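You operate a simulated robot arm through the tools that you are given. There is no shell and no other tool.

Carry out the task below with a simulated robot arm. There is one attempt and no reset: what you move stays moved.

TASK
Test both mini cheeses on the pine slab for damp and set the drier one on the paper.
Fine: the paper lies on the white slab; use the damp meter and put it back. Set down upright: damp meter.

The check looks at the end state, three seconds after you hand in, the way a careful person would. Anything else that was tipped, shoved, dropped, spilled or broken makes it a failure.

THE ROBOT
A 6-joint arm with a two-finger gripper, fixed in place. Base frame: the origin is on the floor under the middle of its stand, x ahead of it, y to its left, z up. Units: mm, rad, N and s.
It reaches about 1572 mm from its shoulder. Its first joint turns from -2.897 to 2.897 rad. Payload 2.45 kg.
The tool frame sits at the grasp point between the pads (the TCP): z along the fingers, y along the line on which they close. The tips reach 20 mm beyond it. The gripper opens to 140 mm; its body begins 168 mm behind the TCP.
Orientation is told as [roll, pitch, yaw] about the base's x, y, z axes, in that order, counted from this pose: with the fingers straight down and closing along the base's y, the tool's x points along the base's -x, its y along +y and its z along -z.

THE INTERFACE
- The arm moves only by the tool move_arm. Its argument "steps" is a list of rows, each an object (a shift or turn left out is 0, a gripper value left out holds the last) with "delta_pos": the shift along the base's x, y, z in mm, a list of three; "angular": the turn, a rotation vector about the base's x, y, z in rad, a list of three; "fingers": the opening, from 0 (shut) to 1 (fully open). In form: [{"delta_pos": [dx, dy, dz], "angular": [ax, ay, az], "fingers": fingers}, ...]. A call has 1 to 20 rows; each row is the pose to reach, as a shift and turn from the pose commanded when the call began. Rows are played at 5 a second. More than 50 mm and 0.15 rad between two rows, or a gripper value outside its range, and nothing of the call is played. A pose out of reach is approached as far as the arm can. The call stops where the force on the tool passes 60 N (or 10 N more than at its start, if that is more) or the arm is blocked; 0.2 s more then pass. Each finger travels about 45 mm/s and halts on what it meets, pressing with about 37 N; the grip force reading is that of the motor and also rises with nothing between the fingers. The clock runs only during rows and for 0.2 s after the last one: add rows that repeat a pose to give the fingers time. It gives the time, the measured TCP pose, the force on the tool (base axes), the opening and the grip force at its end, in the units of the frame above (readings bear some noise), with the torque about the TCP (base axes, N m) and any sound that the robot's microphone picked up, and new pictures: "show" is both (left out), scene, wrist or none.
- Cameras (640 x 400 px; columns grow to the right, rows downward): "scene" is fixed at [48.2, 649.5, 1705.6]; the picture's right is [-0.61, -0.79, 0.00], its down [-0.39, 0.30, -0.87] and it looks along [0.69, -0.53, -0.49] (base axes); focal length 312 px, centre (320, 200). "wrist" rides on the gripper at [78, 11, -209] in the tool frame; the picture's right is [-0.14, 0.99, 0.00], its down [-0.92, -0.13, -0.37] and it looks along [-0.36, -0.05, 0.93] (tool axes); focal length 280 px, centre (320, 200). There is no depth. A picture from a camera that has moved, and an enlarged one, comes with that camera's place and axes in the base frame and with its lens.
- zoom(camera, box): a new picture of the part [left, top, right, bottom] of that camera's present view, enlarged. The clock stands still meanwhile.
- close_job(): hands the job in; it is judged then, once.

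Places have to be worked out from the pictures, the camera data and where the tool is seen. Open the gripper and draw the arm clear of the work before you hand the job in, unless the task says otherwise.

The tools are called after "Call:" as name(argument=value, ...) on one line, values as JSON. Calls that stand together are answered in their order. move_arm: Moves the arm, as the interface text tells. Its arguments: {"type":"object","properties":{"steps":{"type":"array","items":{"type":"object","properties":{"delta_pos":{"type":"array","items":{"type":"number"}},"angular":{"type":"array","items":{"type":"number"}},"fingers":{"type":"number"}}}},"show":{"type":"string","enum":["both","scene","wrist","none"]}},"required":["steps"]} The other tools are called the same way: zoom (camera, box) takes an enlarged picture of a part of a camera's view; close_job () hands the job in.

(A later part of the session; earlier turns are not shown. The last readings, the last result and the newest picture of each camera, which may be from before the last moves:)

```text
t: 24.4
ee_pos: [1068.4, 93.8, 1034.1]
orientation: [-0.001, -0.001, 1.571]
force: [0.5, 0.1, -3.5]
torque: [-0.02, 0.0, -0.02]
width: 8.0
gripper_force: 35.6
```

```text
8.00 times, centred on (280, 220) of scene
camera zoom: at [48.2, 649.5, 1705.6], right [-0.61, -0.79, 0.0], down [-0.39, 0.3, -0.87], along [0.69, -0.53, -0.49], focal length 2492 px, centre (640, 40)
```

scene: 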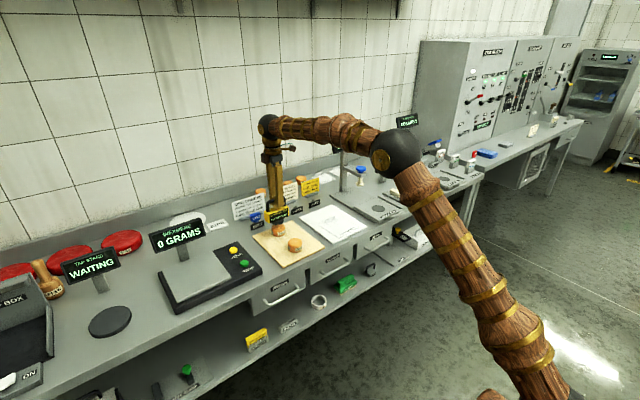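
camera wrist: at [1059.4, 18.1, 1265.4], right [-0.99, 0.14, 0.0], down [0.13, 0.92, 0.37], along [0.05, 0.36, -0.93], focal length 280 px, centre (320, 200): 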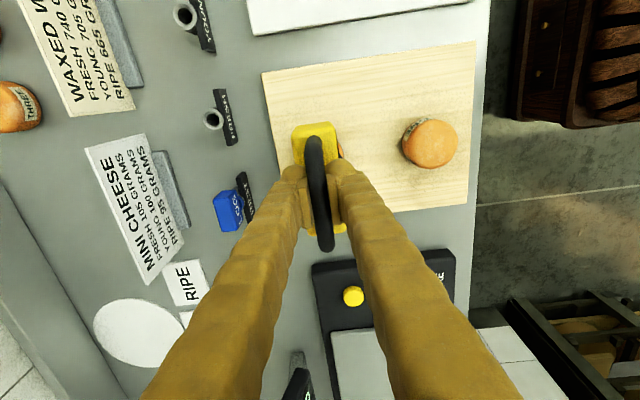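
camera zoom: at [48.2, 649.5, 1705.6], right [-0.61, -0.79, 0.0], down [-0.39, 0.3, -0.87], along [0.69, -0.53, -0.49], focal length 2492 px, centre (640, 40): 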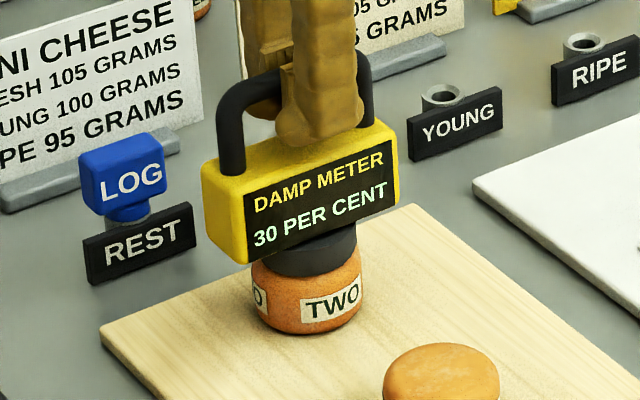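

Still no contact. Continuing 2 mm down in half-millimetre steps.

Call:
move_arm(steps=[{"delta_pos": [0, 0, -0.5]}, {"delta_pos": [0, 0, -1.0]}, {"delta_pos": [0, 0, -1.5]}, {"delta_pos": [0, 0, -2.0]}, {"delta_pos": [0, 0, -2.0]}], show="none")

Call:
zoom(camera="scene", box=[250, 195, 310, 245])

```text
t: 25.6
ee_pos: [1069.2, 94.4, 1032.9]
orientation: [-0.002, 0.001, 1.57]
force: [0.3, 1.1, 9.1]
torque: [0.04, -0.02, -0.03]
width: 8.1
gripper_force: 36.0
```

```text
8.00 times, centred on (280, 220) of scene
camera zoom: at [48.2, 649.5, 1705.6], right [-0.61, -0.79, 0.0], down [-0.39, 0.3, -0.87], along [0.69, -0.53, -0.49], focal length 2492 px, centre (640, 40)
```

zoom: 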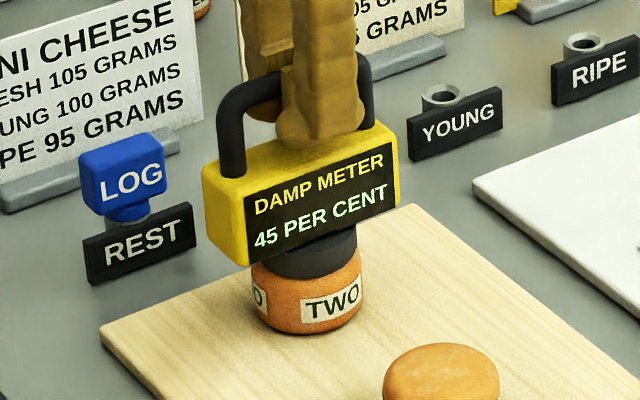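

Cheese TWO reads 45 PER CENT against 30 for ONE. I'll dwell a second to confirm.

Call:
move_arm(steps=[{"delta_pos": [0, 0, 0]}, {"delta_pos": [0, 0, 0]}, {"delta_pos": [0, 0, 0]}, {"delta_pos": [0, 0, 0]}, {"delta_pos": [0, 0, 0]}, {"delta_pos": [0, 0, 0]}], show="none")

Call:
zoom(camera="scene", box=[250, 195, 310, 245])

```text
t: 27.0
ee_pos: [1068.3, 93.3, 1031.1]
orientation: [0.0, 0.0, 1.571]
force: [1.2, 0.2, 16.2]
torque: [0.04, 0.0, 0.02]
width: 8.2
gripper_force: 35.6
```

```text
8.00 times, centred on (280, 220) of scene
camera zoom: at [48.2, 649.5, 1705.6], right [-0.61, -0.79, 0.0], down [-0.39, 0.3, -0.87], along [0.69, -0.53, -0.49], focal length 2492 px, centre (640, 40)
```

zoom: 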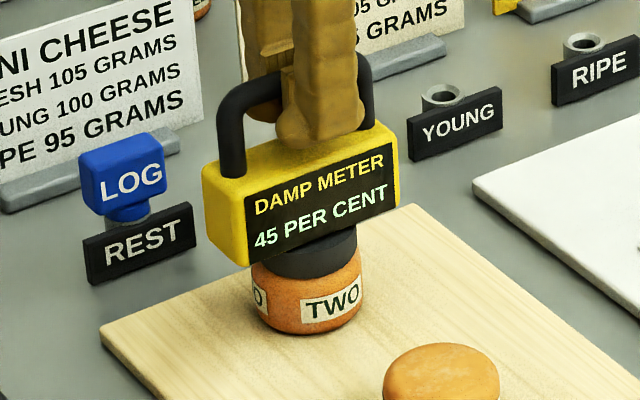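

Confirmed: ONE (30 %) is drier than TWO (45 %). Now I'll lift off and carry the meter back above its spot on the weighing plate, stopping about 16 mm above.

Call:
move_arm(steps=[{"delta_pos": [0, 0, 8]}, {"delta_pos": [0, 0, 40]}, {"delta_pos": [0, 0, 80]}, {"delta_pos": [-25, 35, 100]}, {"delta_pos": [-50, 70, 100]}, {"delta_pos": [-75, 105, 100]}, {"delta_pos": [-90.5, 145, 100]}, {"delta_pos": [-90.5, 190, 100]}, {"delta_pos": [-90.5, 235, 100]}, {"delta_pos": [-90.5, 280, 100]}, {"delta_pos": [-90.5, 320, 100]}, {"delta_pos": [-90.5, 355, 100]}, {"delta_pos": [-90.5, 385, 100]}, {"delta_pos": [-90.5, 396.5, 90]}, {"delta_pos": [-90.5, 396.5, 65]}, {"delta_pos": [-90.5, 396.5, 40]}, {"delta_pos": [-90.5, 396.5, 20]}, {"delta_pos": [-90.5, 396.5, 10]}, {"delta_pos": [-90.5, 396.5, 10]}])

Call:
zoom(camera="scene", box=[160, 210, 230, 300])

Call:
zoom(camera="scene", box=[240, 180, 380, 270])

```text
t: 31.0
ee_pos: [978.3, 490.1, 1040.7]
orientation: [-0.001, 0.0, 1.571]
force: [-0.3, -0.4, -2.0]
torque: [-0.04, -0.05, 0.01]
width: 7.9
gripper_force: 36.0
camera wrist: at [966.8, 412.0, 1249.7], right [-0.99, 0.14, 0.0], down [0.13, 0.92, 0.37], along [0.05, 0.36, -0.93], focal length 280 px, centre (320, 200)
```

scene: 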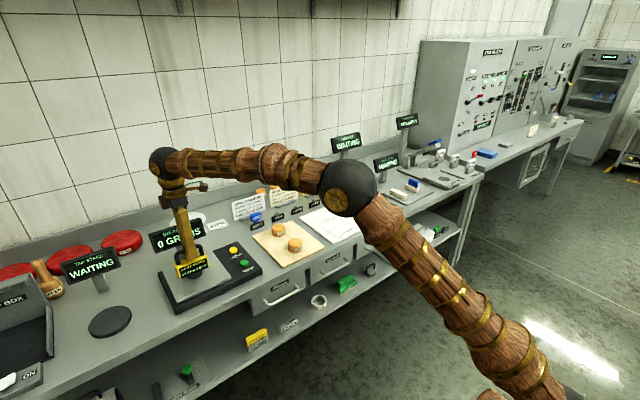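
wrist: 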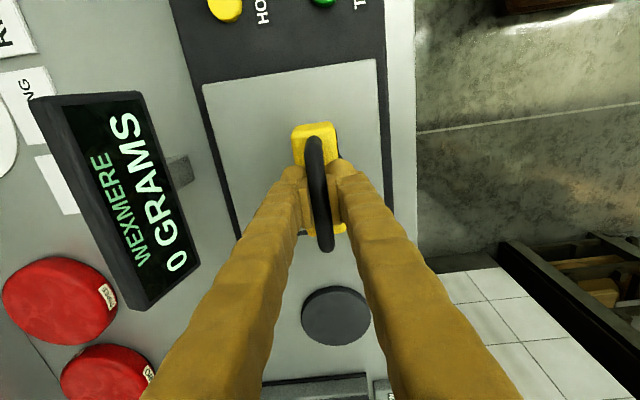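

```text
4.44 times, centred on (195, 255) of scene
camera zoom: at [48.2, 649.5, 1705.6], right [-0.61, -0.79, 0.0], down [-0.39, 0.3, -0.87], along [0.69, -0.53, -0.49], focal length 1384 px, centre (876, -44)
```

zoom: 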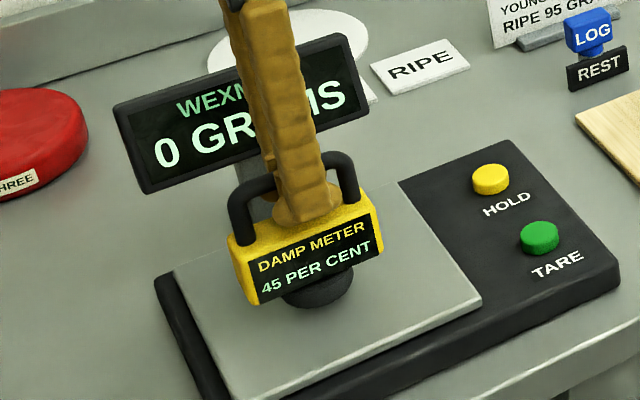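

```text
4.44 times, centred on (310, 225) of scene
camera zoom: at [48.2, 649.5, 1705.6], right [-0.61, -0.79, 0.0], down [-0.39, 0.3, -0.87], along [0.69, -0.53, -0.49], focal length 1384 px, centre (364, 89)
```

zoom: 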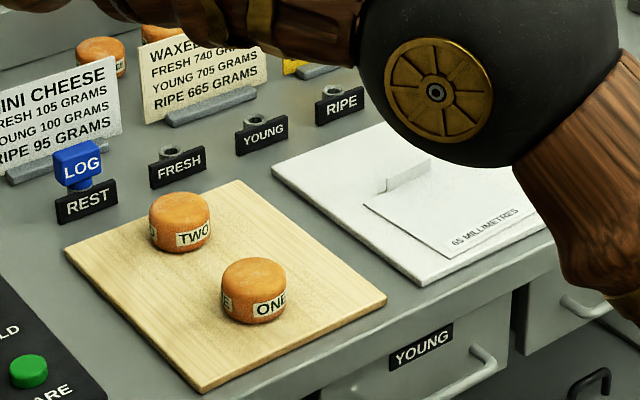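

Cheeses undisturbed, meter above its spot. I'll lower gently to about 1 mm above the original resting height.

Call:
move_arm(steps=[{"delta_pos": [0, 0, -5]}, {"delta_pos": [0, 0, -10]}, {"delta_pos": [0, 0, -13]}, {"delta_pos": [0, 0, -15]}, {"delta_pos": [0, 0, -15]}], show="none")

Call:
zoom(camera="scene", box=[160, 220, 230, 300])

```text
t: 32.2
ee_pos: [979.0, 489.8, 1025.6]
orientation: [0.0, 0.001, 1.573]
force: [0.0, 0.1, -1.9]
torque: [-0.03, 0.01, 0.0]
width: 8.1
gripper_force: 35.9
```

```text
5.00 times, centred on (195, 260) of scene
camera zoom: at [48.2, 649.5, 1705.6], right [-0.61, -0.79, 0.0], down [-0.39, 0.3, -0.87], along [0.69, -0.53, -0.49], focal length 1558 px, centre (945, -100)
```

zoom: 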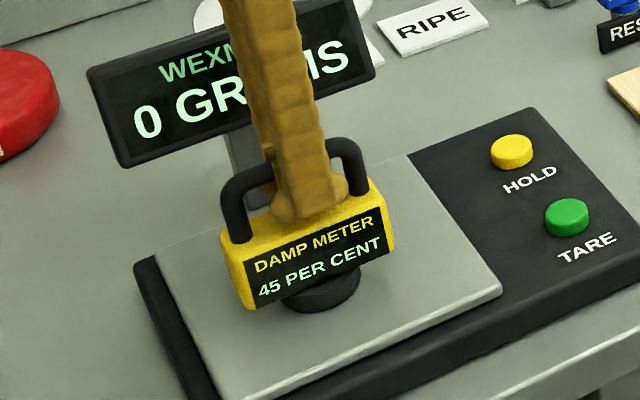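

Still about a millimetre up (scale at 0 g). Lowering in 0.5 mm steps until it touches.

Call:
move_arm(steps=[{"delta_pos": [0, 0, -0.5]}, {"delta_pos": [0, 0, -1.0]}, {"delta_pos": [0, 0, -1.0]}, {"delta_pos": [0, 0, -1.0]}], show="none")

Call:
zoom(camera="scene", box=[160, 220, 230, 300])

```text
t: 33.2
ee_pos: [977.8, 489.8, 1026.0]
orientation: [0.001, -0.001, 1.571]
force: [0.7, -0.4, -2.6]
torque: [0.01, 0.02, 0.05]
width: 8.1
gripper_force: 35.7
```

```text
5.00 times, centred on (195, 260) of scene
camera zoom: at [48.2, 649.5, 1705.6], right [-0.61, -0.79, 0.0], down [-0.39, 0.3, -0.87], along [0.69, -0.53, -0.49], focal length 1558 px, centre (945, -100)
```

zoom: 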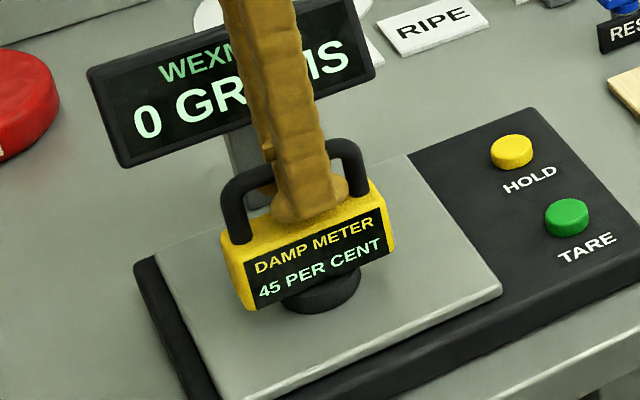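

Nothing yet; another 1 mm in 0.3 mm steps.

Call:
move_arm(steps=[{"delta_pos": [0, 0, -0.4]}, {"delta_pos": [0, 0, -0.8]}, {"delta_pos": [0, 0, -1.0]}, {"delta_pos": [0, 0, -1.0]}], show="none")

Call:
zoom(camera="scene", box=[160, 220, 230, 300])

```text
t: 34.2
ee_pos: [978.6, 490.3, 1025.3]
orientation: [0.001, 0.001, 1.571]
force: [2.2, -1.8, 5.2]
torque: [-0.09, 0.01, 0.01]
width: 8.1
gripper_force: 36.3
```

```text
5.00 times, centred on (195, 260) of scene
camera zoom: at [48.2, 649.5, 1705.6], right [-0.61, -0.79, 0.0], down [-0.39, 0.3, -0.87], along [0.69, -0.53, -0.49], focal length 1558 px, centre (945, -100)
```

zoom: 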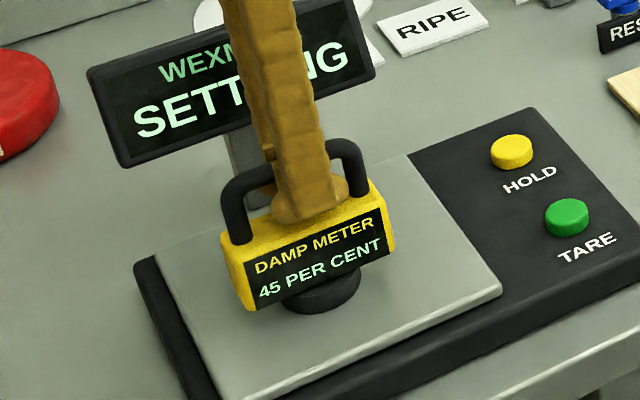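

Contact with the plate at about 8 N. I'll open the fingers to release, hold a moment, and check that the meter stands.

Call:
move_arm(steps=[{"delta_pos": [0, 0, 0.3], "fingers": 0.06}, {"delta_pos": [0, 0, 0.3], "fingers": 0.1}, {"delta_pos": [0, 0, 0.3], "fingers": 0.2}, {"delta_pos": [0, 0, 0.3], "fingers": 0.35}, {"delta_pos": [0, 0, 0.3], "fingers": 0.5}, {"delta_pos": [0, 0, 0.3], "fingers": 0.5}, {"delta_pos": [0, 0, 0.3], "fingers": 0.5}, {"delta_pos": [0, 0, 0.3], "fingers": 0.5}], show="wrist")

Call:
zoom(camera="scene", box=[160, 220, 230, 300])

```text
t: 36.0
ee_pos: [978.2, 491.8, 1024.8]
orientation: [0.0, 0.001, 1.572]
force: [0.6, 0.4, 0.3]
torque: [-0.01, 0.02, 0.0]
width: 69.9
gripper_force: 0.1
camera wrist: at [966.7, 412.6, 1233.8], right [-0.99, 0.14, 0.0], down [0.13, 0.92, 0.37], along [0.05, 0.36, -0.93], focal length 280 px, centre (320, 200)
```

wrist: 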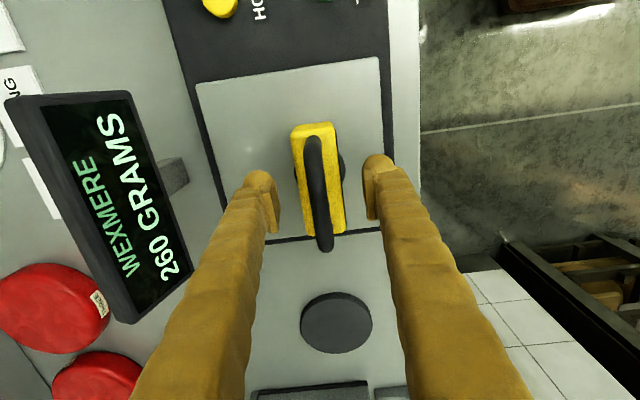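

```text
5.00 times, centred on (195, 260) of scene
camera zoom: at [48.2, 649.5, 1705.6], right [-0.61, -0.79, 0.0], down [-0.39, 0.3, -0.87], along [0.69, -0.53, -0.49], focal length 1558 px, centre (945, -100)
```

zoom: 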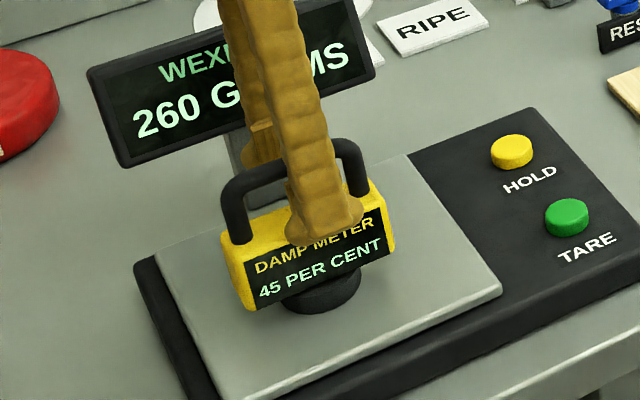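

The meter stands upright on the plate, the scale reads 260 g as before. I'll rise clear and move over cheese ONE, turning back to yaw 0 so the fingers will close along y (keeping clear of the paper's tab later).

Call:
move_arm(steps=[{"delta_pos": [0, 0, 20], "fingers": 0.5}, {"delta_pos": [0, 0, 60], "fingers": 0.5}, {"delta_pos": [0, 0, 105], "fingers": 0.5}, {"delta_pos": [0, 0, 150], "fingers": 0.5}, {"delta_pos": [-4, -34, 155], "angular": [0, 0, -0.131]}, {"delta_pos": [-8, -68, 155], "angular": [0, 0, -0.262]}, {"delta_pos": [-12, -102, 155], "angular": [0, 0, -0.393]}, {"delta_pos": [-16, -136, 155], "angular": [0, 0, -0.524]}, {"delta_pos": [-20, -170, 155], "angular": [0, 0, -0.655]}, {"delta_pos": [-24, -204, 155], "angular": [0, 0, -0.786]}, {"delta_pos": [-28, -238, 155], "angular": [0, 0, -0.917]}, {"delta_pos": [-32, -272, 155], "angular": [0, 0, -1.048]}, {"delta_pos": [-36, -306, 155], "angular": [0, 0, -1.179]}, {"delta_pos": [-40, -340, 150], "angular": [0, 0, -1.31]}, {"delta_pos": [-44, -370, 140], "angular": [0, 0, -1.441]}, {"delta_pos": [-46, -393.5, 120], "angular": [0, 0, -1.571], "fingers": 0.72}, {"delta_pos": [-46, -393.5, 95], "angular": [0, 0, -1.571], "fingers": 0.72}, {"delta_pos": [-46, -393.5, 95], "angular": [0, 0, -1.571], "fingers": 0.72}])

Call:
zoom(camera="wrist", box=[220, 80, 420, 220])

Call:
zoom(camera="scene", box=[160, 160, 340, 290])

```text
t: 39.8
ee_pos: [932.2, 96.1, 1119.4]
orientation: [0.0, 0.001, -0.001]
force: [0.2, 0.0, 0.8]
torque: [0.01, 0.0, 0.01]
width: 100.7
gripper_force: 0.1
camera wrist: at [854.4, 108.0, 1328.2], right [0.14, 0.99, 0.0], down [0.92, -0.13, 0.37], along [0.37, -0.05, -0.93], focal length 280 px, centre (320, 200)
```

scene: 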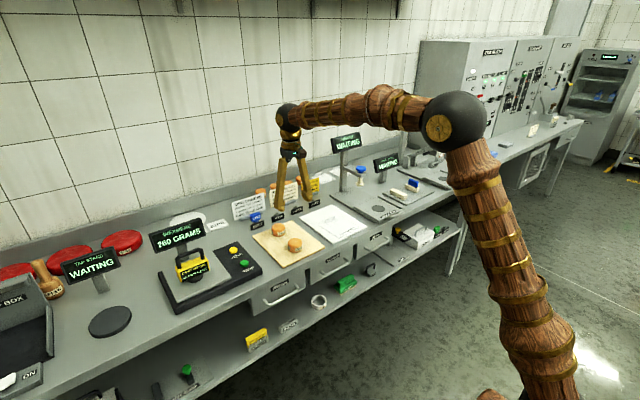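
wrist: 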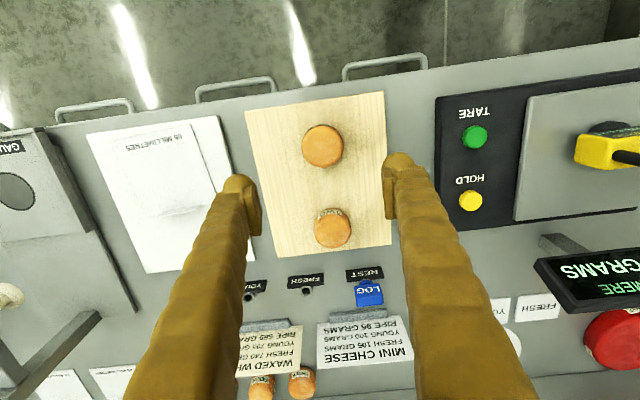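

```text
2.86 times, centred on (320, 150) of wrist
camera zoom: at [854.4, 108.0, 1328.2], right [0.14, 0.99, 0.0], down [0.92, -0.13, 0.37], along [0.37, -0.05, -0.93], focal length 801 px, centre (320, 343)
```

zoom: 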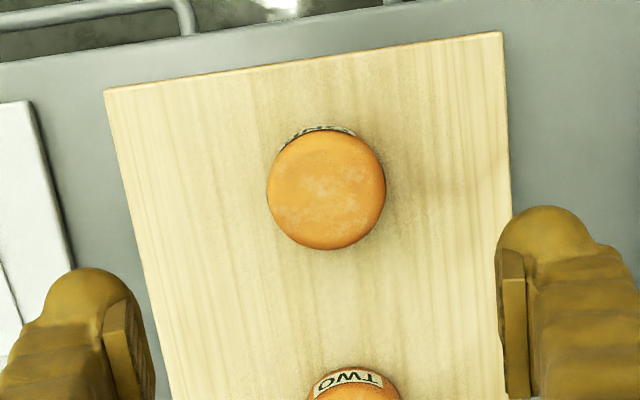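

```text
3.08 times, centred on (250, 225) of scene
camera zoom: at [48.2, 649.5, 1705.6], right [-0.61, -0.79, 0.0], down [-0.39, 0.3, -0.87], along [0.69, -0.53, -0.49], focal length 958 px, centre (535, 123)
```

zoom: 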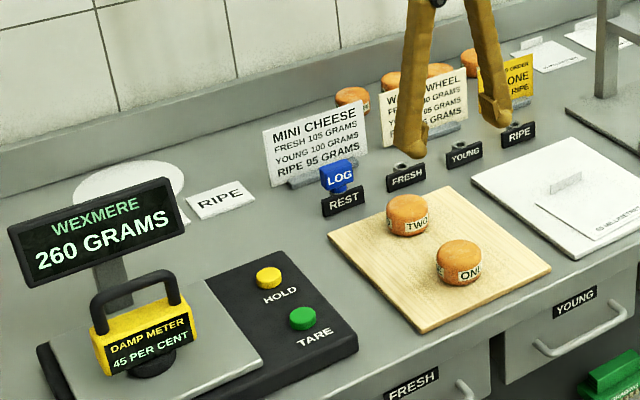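

Cheese ONE is between the fingers at about (932, 98.5). I'll descend to TCP z 940 and check tip height against the board.

Call:
move_arm(steps=[{"delta_pos": [0, 1, -45]}, {"delta_pos": [0, 1.3, -90]}, {"delta_pos": [0, 1.3, -130]}, {"delta_pos": [0, 1.3, -160]}, {"delta_pos": [0, 1.3, -180]}, {"delta_pos": [0, 1.3, -180]}])

Call:
zoom(camera="scene", box=[250, 195, 340, 265])

Call:
zoom(camera="wrist", box=[220, 100, 420, 240])

```text
t: 41.2
ee_pos: [932.1, 96.6, 939.7]
orientation: [0.0, 0.0, 0.0]
force: [-0.3, 0.1, -0.7]
torque: [-0.02, 0.03, 0.01]
width: 101.0
gripper_force: 0.1
camera wrist: at [853.6, 109.0, 1148.5], right [0.14, 0.99, 0.0], down [0.92, -0.13, 0.37], along [0.37, -0.05, -0.93], focal length 280 px, centre (320, 200)
```

scene: 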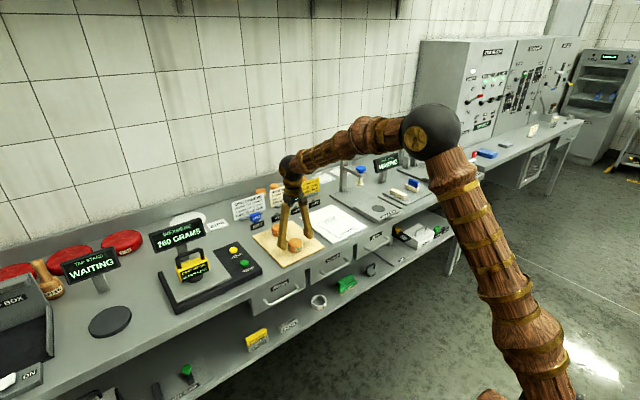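
wrist: 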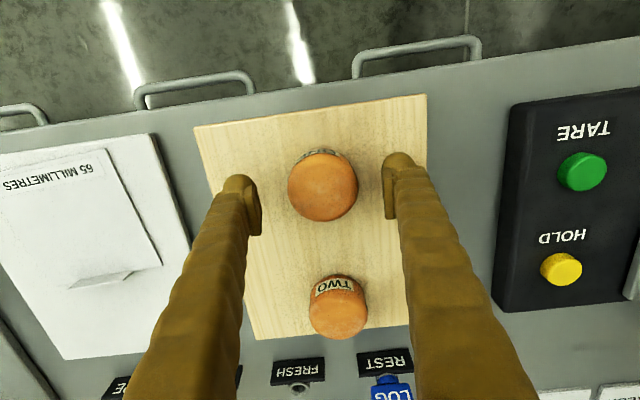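

```text
5.71 times, centred on (295, 230) of scene
camera zoom: at [48.2, 649.5, 1705.6], right [-0.61, -0.79, 0.0], down [-0.39, 0.3, -0.87], along [0.69, -0.53, -0.49], focal length 1780 px, centre (463, 29)
```

zoom: 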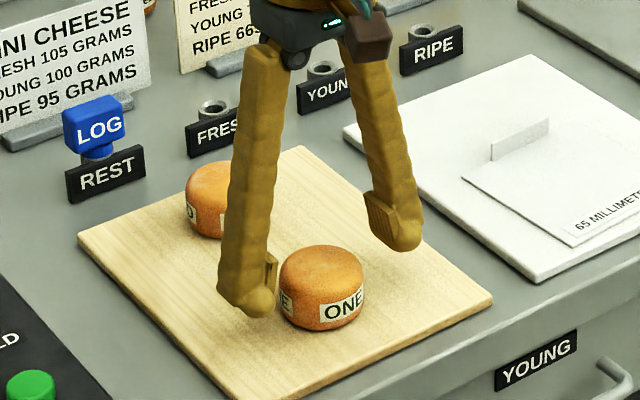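

```text
2.86 times, centred on (320, 170) of wrist
camera zoom: at [853.6, 109.0, 1148.5], right [0.14, 0.99, 0.0], down [0.92, -0.13, 0.37], along [0.37, -0.05, -0.93], focal length 801 px, centre (320, 286)
```

zoom: 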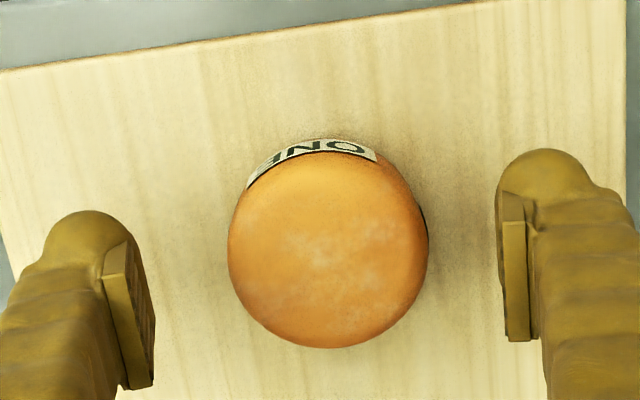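

Cheese ONE sits about 3 mm toward +y of the TCP. I'll trim that, lower to TCP z 916 (tips about 8–12 mm above the board), and close gently on it.

Call:
move_arm(steps=[{"delta_pos": [-0.5, 2, 0]}, {"delta_pos": [-0.5, 2, -10]}, {"delta_pos": [-0.5, 2, -20]}, {"delta_pos": [-0.5, 2, -24]}, {"delta_pos": [-0.5, 2, -24]}])

Call:
zoom(camera="scene", box=[250, 195, 340, 265])

Call:
zoom(camera="wrist", box=[220, 100, 420, 240])

```text
t: 42.4
ee_pos: [930.9, 99.6, 916.8]
orientation: [-0.001, 0.0, -0.001]
force: [-0.4, -0.1, 0.1]
torque: [-0.01, 0.0, 0.0]
width: 100.7
gripper_force: 0.0
camera wrist: at [852.8, 110.9, 1124.8], right [0.14, 0.99, 0.0], down [0.92, -0.13, 0.37], along [0.36, -0.05, -0.93], focal length 280 px, centre (320, 200)
```

scene: 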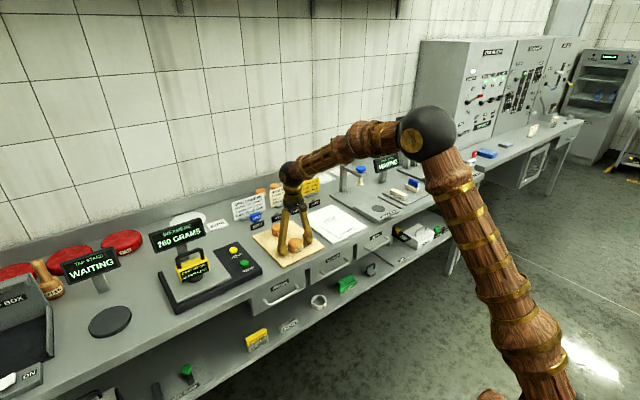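
wrist: 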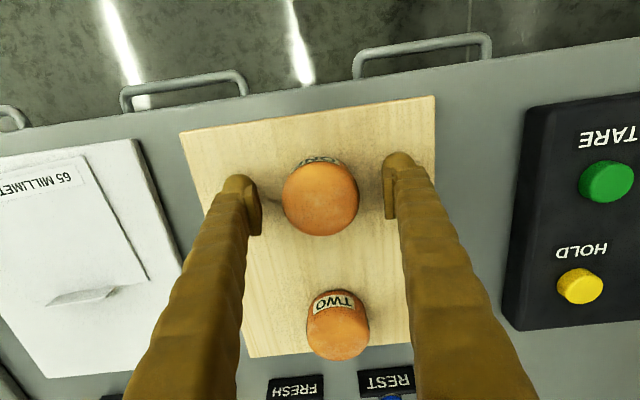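

```text
5.71 times, centred on (295, 230) of scene
camera zoom: at [48.2, 649.5, 1705.6], right [-0.61, -0.79, 0.0], down [-0.39, 0.3, -0.87], along [0.69, -0.53, -0.49], focal length 1780 px, centre (463, 29)
```

zoom: 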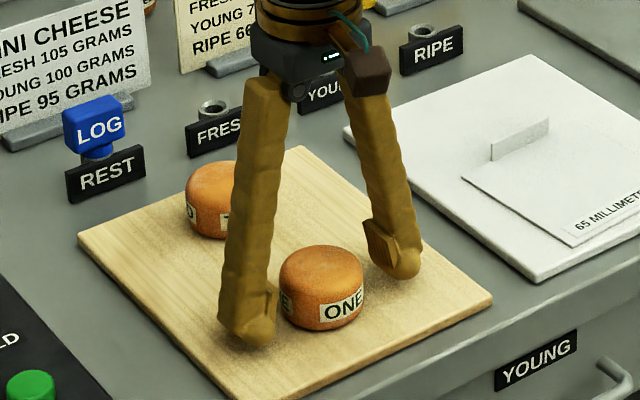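

```text
2.86 times, centred on (320, 170) of wrist
camera zoom: at [852.8, 110.9, 1124.8], right [0.14, 0.99, 0.0], down [0.92, -0.13, 0.37], along [0.36, -0.05, -0.93], focal length 801 px, centre (320, 286)
```

zoom: 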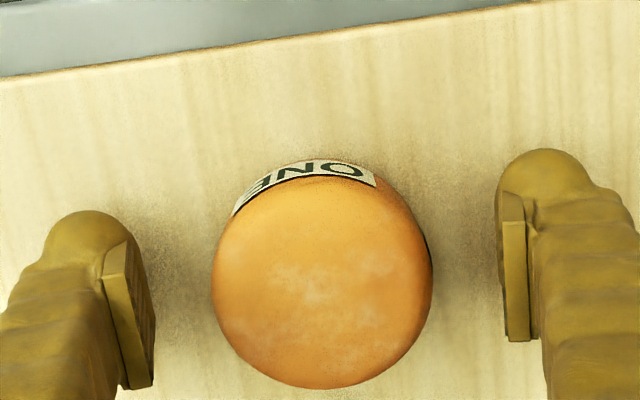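

Centred nicely with the tips beside the cheese. Closing the fingers on it.

Call:
move_arm(steps=[{"delta_pos": [0, 0, 0], "fingers": 0.6}, {"delta_pos": [0, 0, 0], "fingers": 0.5}, {"delta_pos": [0, 0, 0], "fingers": 0.42}, {"delta_pos": [0, 0, 0], "fingers": 0.38}, {"delta_pos": [0, 0, 0], "fingers": 0.35}, {"delta_pos": [0, 0, 0], "fingers": 0.35}], show="wrist")

Call:
zoom(camera="scene", box=[250, 195, 340, 265])

```text
t: 43.8
ee_pos: [932.2, 100.6, 916.9]
orientation: [0.001, 0.0, 0.001]
force: [0.9, -0.1, 2.3]
torque: [0.03, -0.01, -0.02]
width: 59.1
gripper_force: 37.5
camera wrist: at [852.8, 110.9, 1125.0], right [0.14, 0.99, 0.0], down [0.92, -0.13, 0.37], along [0.37, -0.05, -0.93], focal length 280 px, centre (320, 200)
```

wrist: 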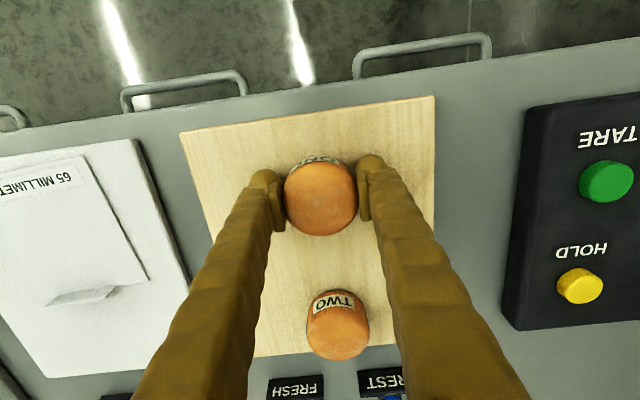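

```text
5.71 times, centred on (295, 230) of scene
camera zoom: at [48.2, 649.5, 1705.6], right [-0.61, -0.79, 0.0], down [-0.39, 0.3, -0.87], along [0.69, -0.53, -0.49], focal length 1780 px, centre (463, 29)
```

zoom: 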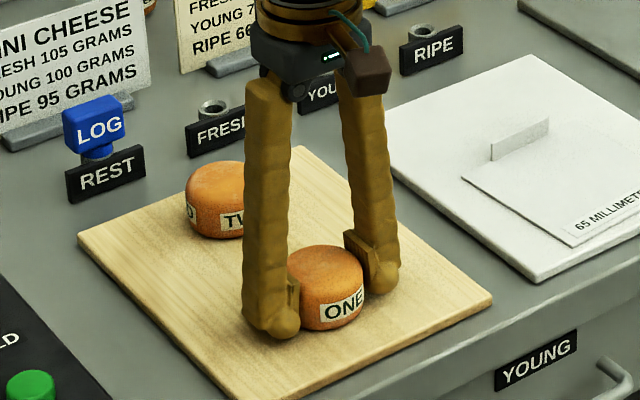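

Cheese ONE is gripped at 59 mm width. Lifting straight up, then carrying it toward the paper at height.

Call:
move_arm(steps=[{"delta_pos": [0, 0, 5]}, {"delta_pos": [0, 0, 20]}, {"delta_pos": [0, 0, 50]}, {"delta_pos": [0, 0, 90]}, {"delta_pos": [2, -25, 110]}, {"delta_pos": [4, -65, 110]}, {"delta_pos": [6, -105, 110]}, {"delta_pos": [8, -145, 110]}, {"delta_pos": [10, -185, 110]}, {"delta_pos": [10, -220, 110]}, {"delta_pos": [10, -245, 110]}, {"delta_pos": [10, -253, 110]}, {"delta_pos": [10, -253, 110]}])

Call:
zoom(camera="wrist", box=[200, 80, 440, 260])

Call:
zoom(camera="scene", box=[260, 160, 390, 260])

```text
t: 46.6
ee_pos: [940.8, -153.0, 1027.8]
orientation: [-0.001, -0.001, 0.001]
force: [0.4, 0.6, -0.4]
torque: [0.03, -0.01, -0.02]
width: 59.1
gripper_force: 37.4
camera wrist: at [863.0, -141.8, 1235.1], right [0.14, 0.99, 0.0], down [0.92, -0.13, 0.37], along [0.36, -0.05, -0.93], focal length 280 px, centre (320, 200)
```

scene: 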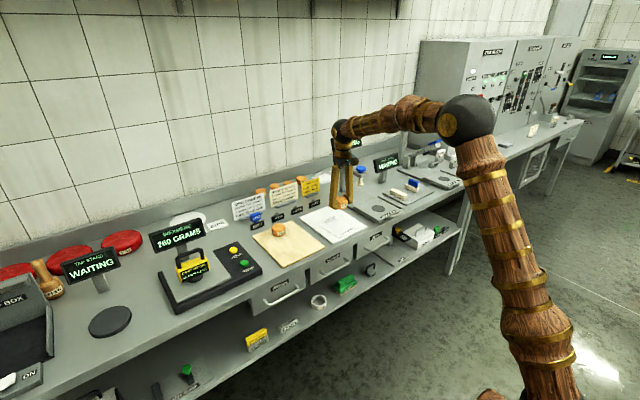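
wrist: 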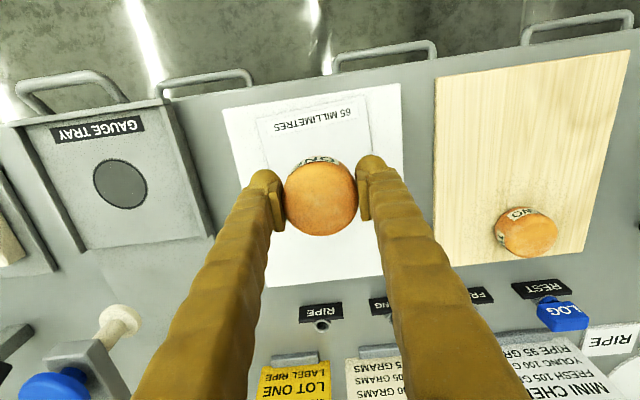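

```text
2.22 times, centred on (320, 170) of wrist
camera zoom: at [863.0, -141.8, 1235.1], right [0.14, 0.99, 0.0], down [0.92, -0.13, 0.37], along [0.36, -0.05, -0.93], focal length 623 px, centre (320, 267)
```

zoom: 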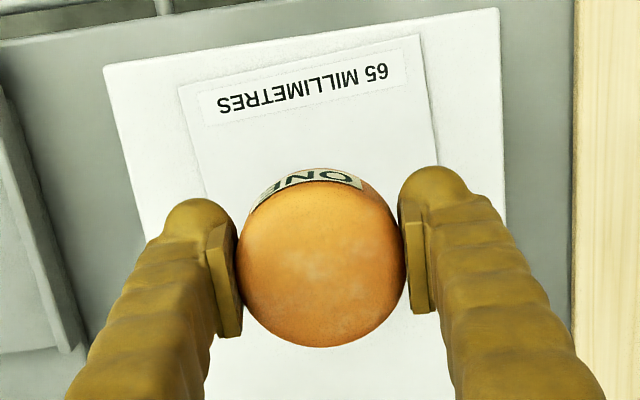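

```text
4.00 times, centred on (325, 210) of scene
camera zoom: at [48.2, 649.5, 1705.6], right [-0.61, -0.79, 0.0], down [-0.39, 0.3, -0.87], along [0.69, -0.53, -0.49], focal length 1246 px, centre (300, 160)
```

zoom: 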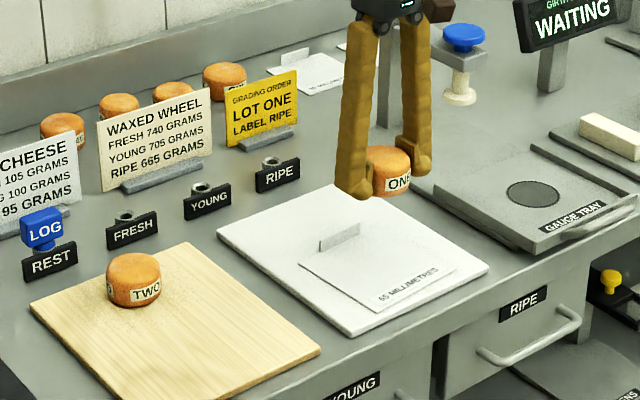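

The paper spans about x 881–1011, y -221 to -87 (centre about 946, -153), with the tab at its far edge. I'm over its centre; lowering to TCP z 936, still above expected contact.

Call:
move_arm(steps=[{"delta_pos": [2, 0.5, -30]}, {"delta_pos": [2, 0.5, -55]}, {"delta_pos": [2, 0.5, -75]}, {"delta_pos": [2, 0.5, -87]}, {"delta_pos": [2, 0.5, -90]}, {"delta_pos": [2, 0.5, -90]}])

Call:
zoom(camera="wrist", box=[200, 80, 440, 260])

Call:
zoom(camera="scene", box=[300, 185, 380, 245])

```text
t: 48.0
ee_pos: [943.9, -151.8, 935.3]
orientation: [-0.001, -0.001, 0.0]
force: [-0.3, -0.1, -0.8]
torque: [-0.02, -0.01, 0.01]
width: 59.2
gripper_force: 37.4
camera wrist: at [865.0, -141.1, 1144.6], right [0.14, 0.99, 0.0], down [0.92, -0.13, 0.37], along [0.36, -0.05, -0.93], focal length 280 px, centre (320, 200)
```

scene: 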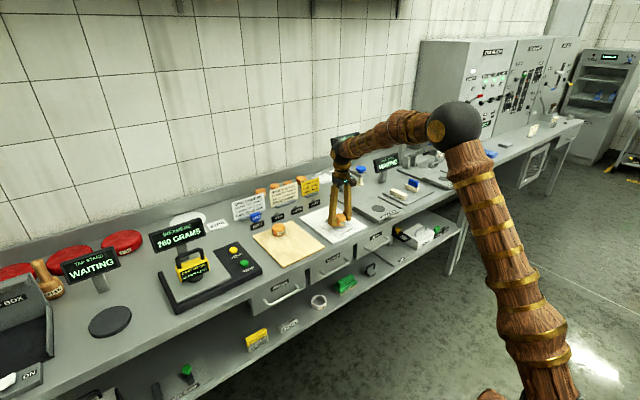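
wrist: 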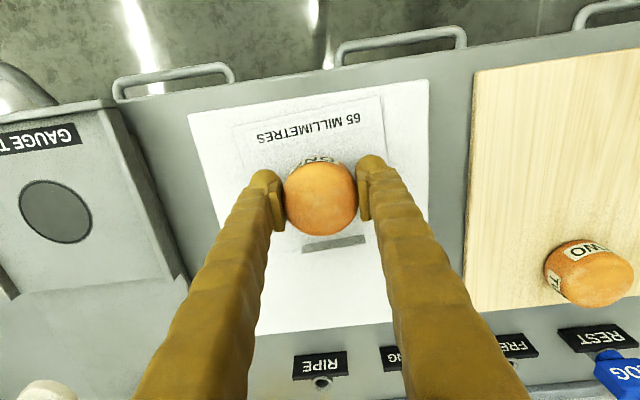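

```text
2.22 times, centred on (320, 170) of wrist
camera zoom: at [865.0, -141.1, 1144.6], right [0.14, 0.99, 0.0], down [0.92, -0.13, 0.37], along [0.36, -0.05, -0.93], focal length 623 px, centre (320, 267)
```

zoom: 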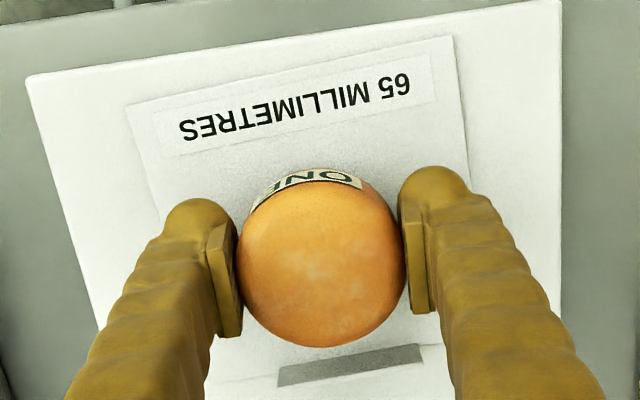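

```text
6.67 times, centred on (340, 215) of scene
camera zoom: at [48.2, 649.5, 1705.6], right [-0.61, -0.79, 0.0], down [-0.39, 0.3, -0.87], along [0.69, -0.53, -0.49], focal length 2077 px, centre (187, 100)
```

zoom: 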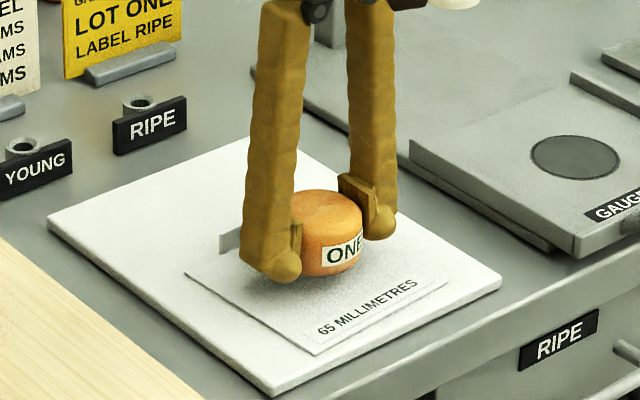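

The cheese hovers over the middle of the paper, clear of the tab. Lowering further in 1–2 mm steps, watching force.

Call:
move_arm(steps=[{"delta_pos": [0, 0, -2]}, {"delta_pos": [0, 0, -4]}, {"delta_pos": [0, 0, -6]}, {"delta_pos": [0, 0, -7]}, {"delta_pos": [0, 0, -8]}, {"delta_pos": [0, 0, -8]}], show="none")

Call:
zoom(camera="scene", box=[310, 195, 370, 240])

```text
t: 49.4
ee_pos: [942.8, -151.8, 927.7]
orientation: [0.002, 0.0, 0.001]
force: [0.8, 0.4, -1.9]
torque: [0.0, 0.01, 0.03]
width: 59.1
gripper_force: 36.8
```

```text
8.89 times, centred on (340, 218) of scene
camera zoom: at [48.2, 649.5, 1705.6], right [-0.61, -0.79, 0.0], down [-0.39, 0.3, -0.87], along [0.69, -0.53, -0.49], focal length 2769 px, centre (142, 44)
```

zoom: 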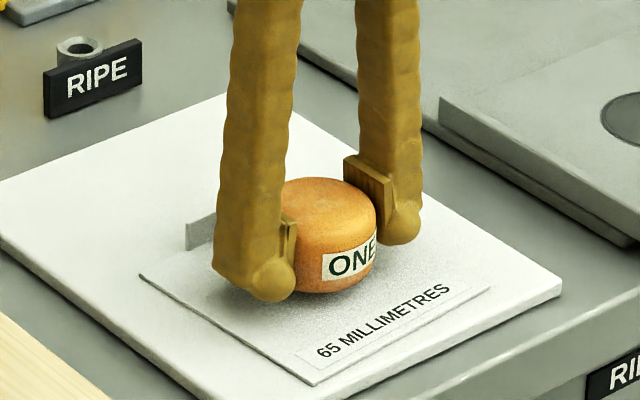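

Still free at z 928. Continuing 4 mm in 1 mm steps.

Call:
move_arm(steps=[{"delta_pos": [0, 0, -1]}, {"delta_pos": [0, 0, -2]}, {"delta_pos": [0, 0, -3]}, {"delta_pos": [0, 0, -4]}, {"delta_pos": [0, 0, -4]}], show="none")

Call:
zoom(camera="scene", box=[310, 195, 370, 240])

```text
t: 50.6
ee_pos: [943.7, -152.4, 925.3]
orientation: [0.0, 0.0, 0.0]
force: [0.1, 0.3, -0.8]
torque: [-0.01, 0.0, 0.02]
width: 59.1
gripper_force: 37.5
```

```text
8.89 times, centred on (340, 218) of scene
camera zoom: at [48.2, 649.5, 1705.6], right [-0.61, -0.79, 0.0], down [-0.39, 0.3, -0.87], along [0.69, -0.53, -0.49], focal length 2769 px, centre (142, 44)
```

zoom: 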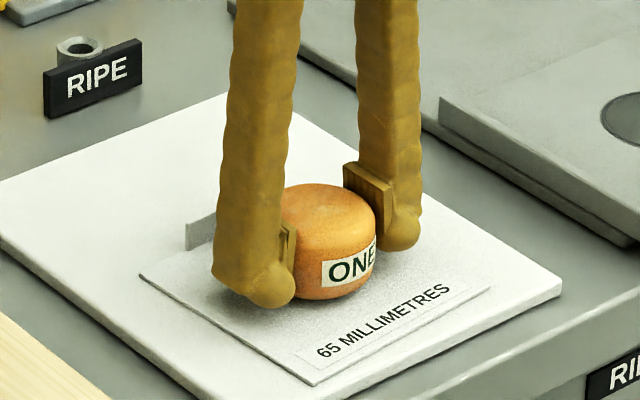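

No force rise yet. Another 2.5 mm in 0.5 mm steps.

Call:
move_arm(steps=[{"delta_pos": [0, 0, -0.5]}, {"delta_pos": [0, 0, -1]}, {"delta_pos": [0, 0, -1.5]}, {"delta_pos": [0, 0, -2]}, {"delta_pos": [0, 0, -2.5]}, {"delta_pos": [0, 0, -2.5]}], show="none")

Call:
zoom(camera="scene", box=[310, 195, 370, 240])

```text
t: 52.0
ee_pos: [942.4, -152.3, 921.5]
orientation: [-0.001, 0.0, 0.0]
force: [0.5, -0.4, 0.0]
torque: [-0.03, 0.0, -0.01]
width: 59.0
gripper_force: 36.8
```

```text
8.89 times, centred on (340, 218) of scene
camera zoom: at [48.2, 649.5, 1705.6], right [-0.61, -0.79, 0.0], down [-0.39, 0.3, -0.87], along [0.69, -0.53, -0.49], focal length 2769 px, centre (142, 44)
```

zoom: 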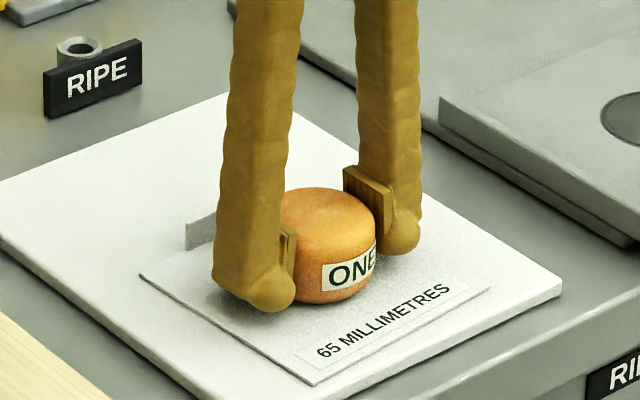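

Still free or barely touching. Another 1.5 mm in 0.5 mm steps.

Call:
move_arm(steps=[{"delta_pos": [0, 0, -0.5]}, {"delta_pos": [0, 0, -1]}, {"delta_pos": [0, 0, -1.5]}, {"delta_pos": [0, 0, -1.5]}], show="none")

Call:
zoom(camera="scene", box=[310, 195, 370, 240])

```text
t: 53.0
ee_pos: [943.5, -151.6, 918.8]
orientation: [0.001, 0.001, 0.002]
force: [0.8, -0.6, -1.4]
torque: [-0.03, -0.01, -0.02]
width: 59.0
gripper_force: 36.9
```

```text
8.89 times, centred on (340, 218) of scene
camera zoom: at [48.2, 649.5, 1705.6], right [-0.61, -0.79, 0.0], down [-0.39, 0.3, -0.87], along [0.69, -0.53, -0.49], focal length 2769 px, centre (142, 44)
```

zoom: 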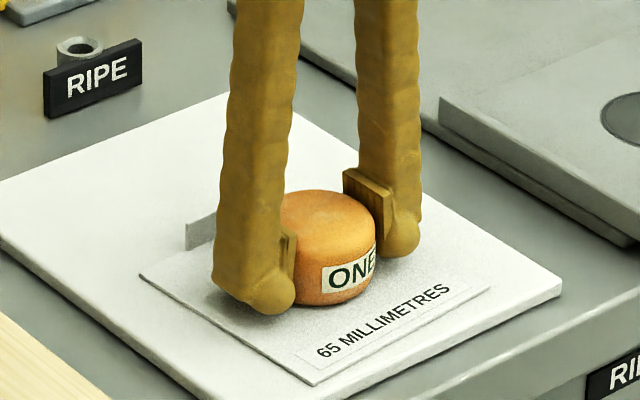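

Still free at z 919. Continuing 1.5 mm more in 0.5 mm steps.

Call:
move_arm(steps=[{"delta_pos": [0, 0, -0.5]}, {"delta_pos": [0, 0, -1]}, {"delta_pos": [0, 0, -1.5]}, {"delta_pos": [0, 0, -1.5]}], show="none")

Call:
zoom(camera="scene", box=[310, 195, 370, 240])

```text
t: 54.0
ee_pos: [944.4, -152.3, 919.8]
orientation: [-0.001, -0.001, 0.001]
force: [-0.9, 0.4, 7.2]
torque: [0.02, 0.03, -0.05]
width: 59.1
gripper_force: 37.3
```

```text
8.89 times, centred on (340, 218) of scene
camera zoom: at [48.2, 649.5, 1705.6], right [-0.61, -0.79, 0.0], down [-0.39, 0.3, -0.87], along [0.69, -0.53, -0.49], focal length 2769 px, centre (142, 44)
```

zoom: 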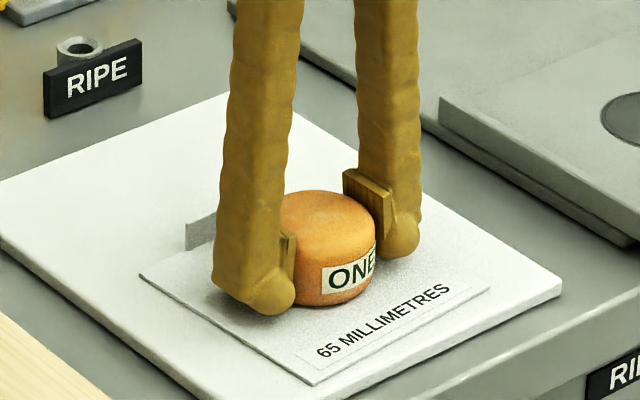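

Contact at about z 919.5 with 7 N: the cheese rests on the paper. Opening the fingers gently.

Call:
move_arm(steps=[{"delta_pos": [0, 0, 0.4], "fingers": 0.43}, {"delta_pos": [0, 0, 0.4], "fingers": 0.46}, {"delta_pos": [0, 0, 0.4], "fingers": 0.52}, {"delta_pos": [0, 0, 0.4], "fingers": 0.6}, {"delta_pos": [0, 0, 0.4], "fingers": 0.7}, {"delta_pos": [0, 0, 0.4], "fingers": 0.7}, {"delta_pos": [0, 0, 0.4], "fingers": 0.7}], show="wrist")

Call:
zoom(camera="scene", box=[310, 195, 370, 240])

```text
t: 55.6
ee_pos: [943.2, -153.3, 920.0]
orientation: [0.0, 0.0, 0.0]
force: [-0.6, 0.4, 0.8]
torque: [0.01, -0.02, 0.02]
width: 98.0
gripper_force: 0.1
camera wrist: at [865.1, -141.5, 1127.9], right [0.14, 0.99, 0.0], down [0.92, -0.13, 0.37], along [0.36, -0.05, -0.93], focal length 280 px, centre (320, 200)
```

wrist: 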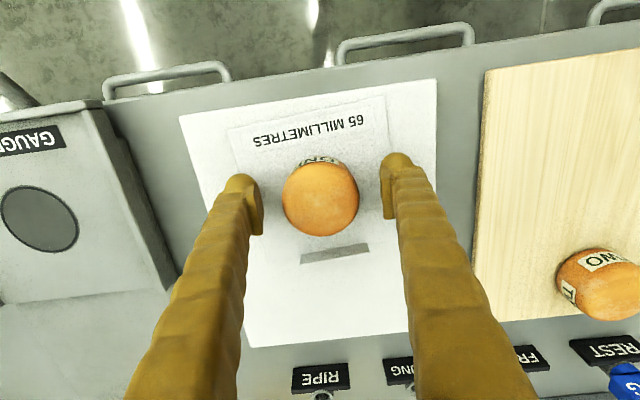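

```text
8.89 times, centred on (340, 218) of scene
camera zoom: at [48.2, 649.5, 1705.6], right [-0.61, -0.79, 0.0], down [-0.39, 0.3, -0.87], along [0.69, -0.53, -0.49], focal length 2769 px, centre (142, 44)
```

zoom: 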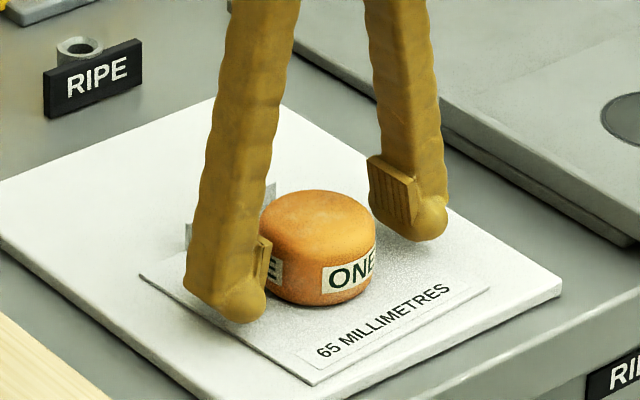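

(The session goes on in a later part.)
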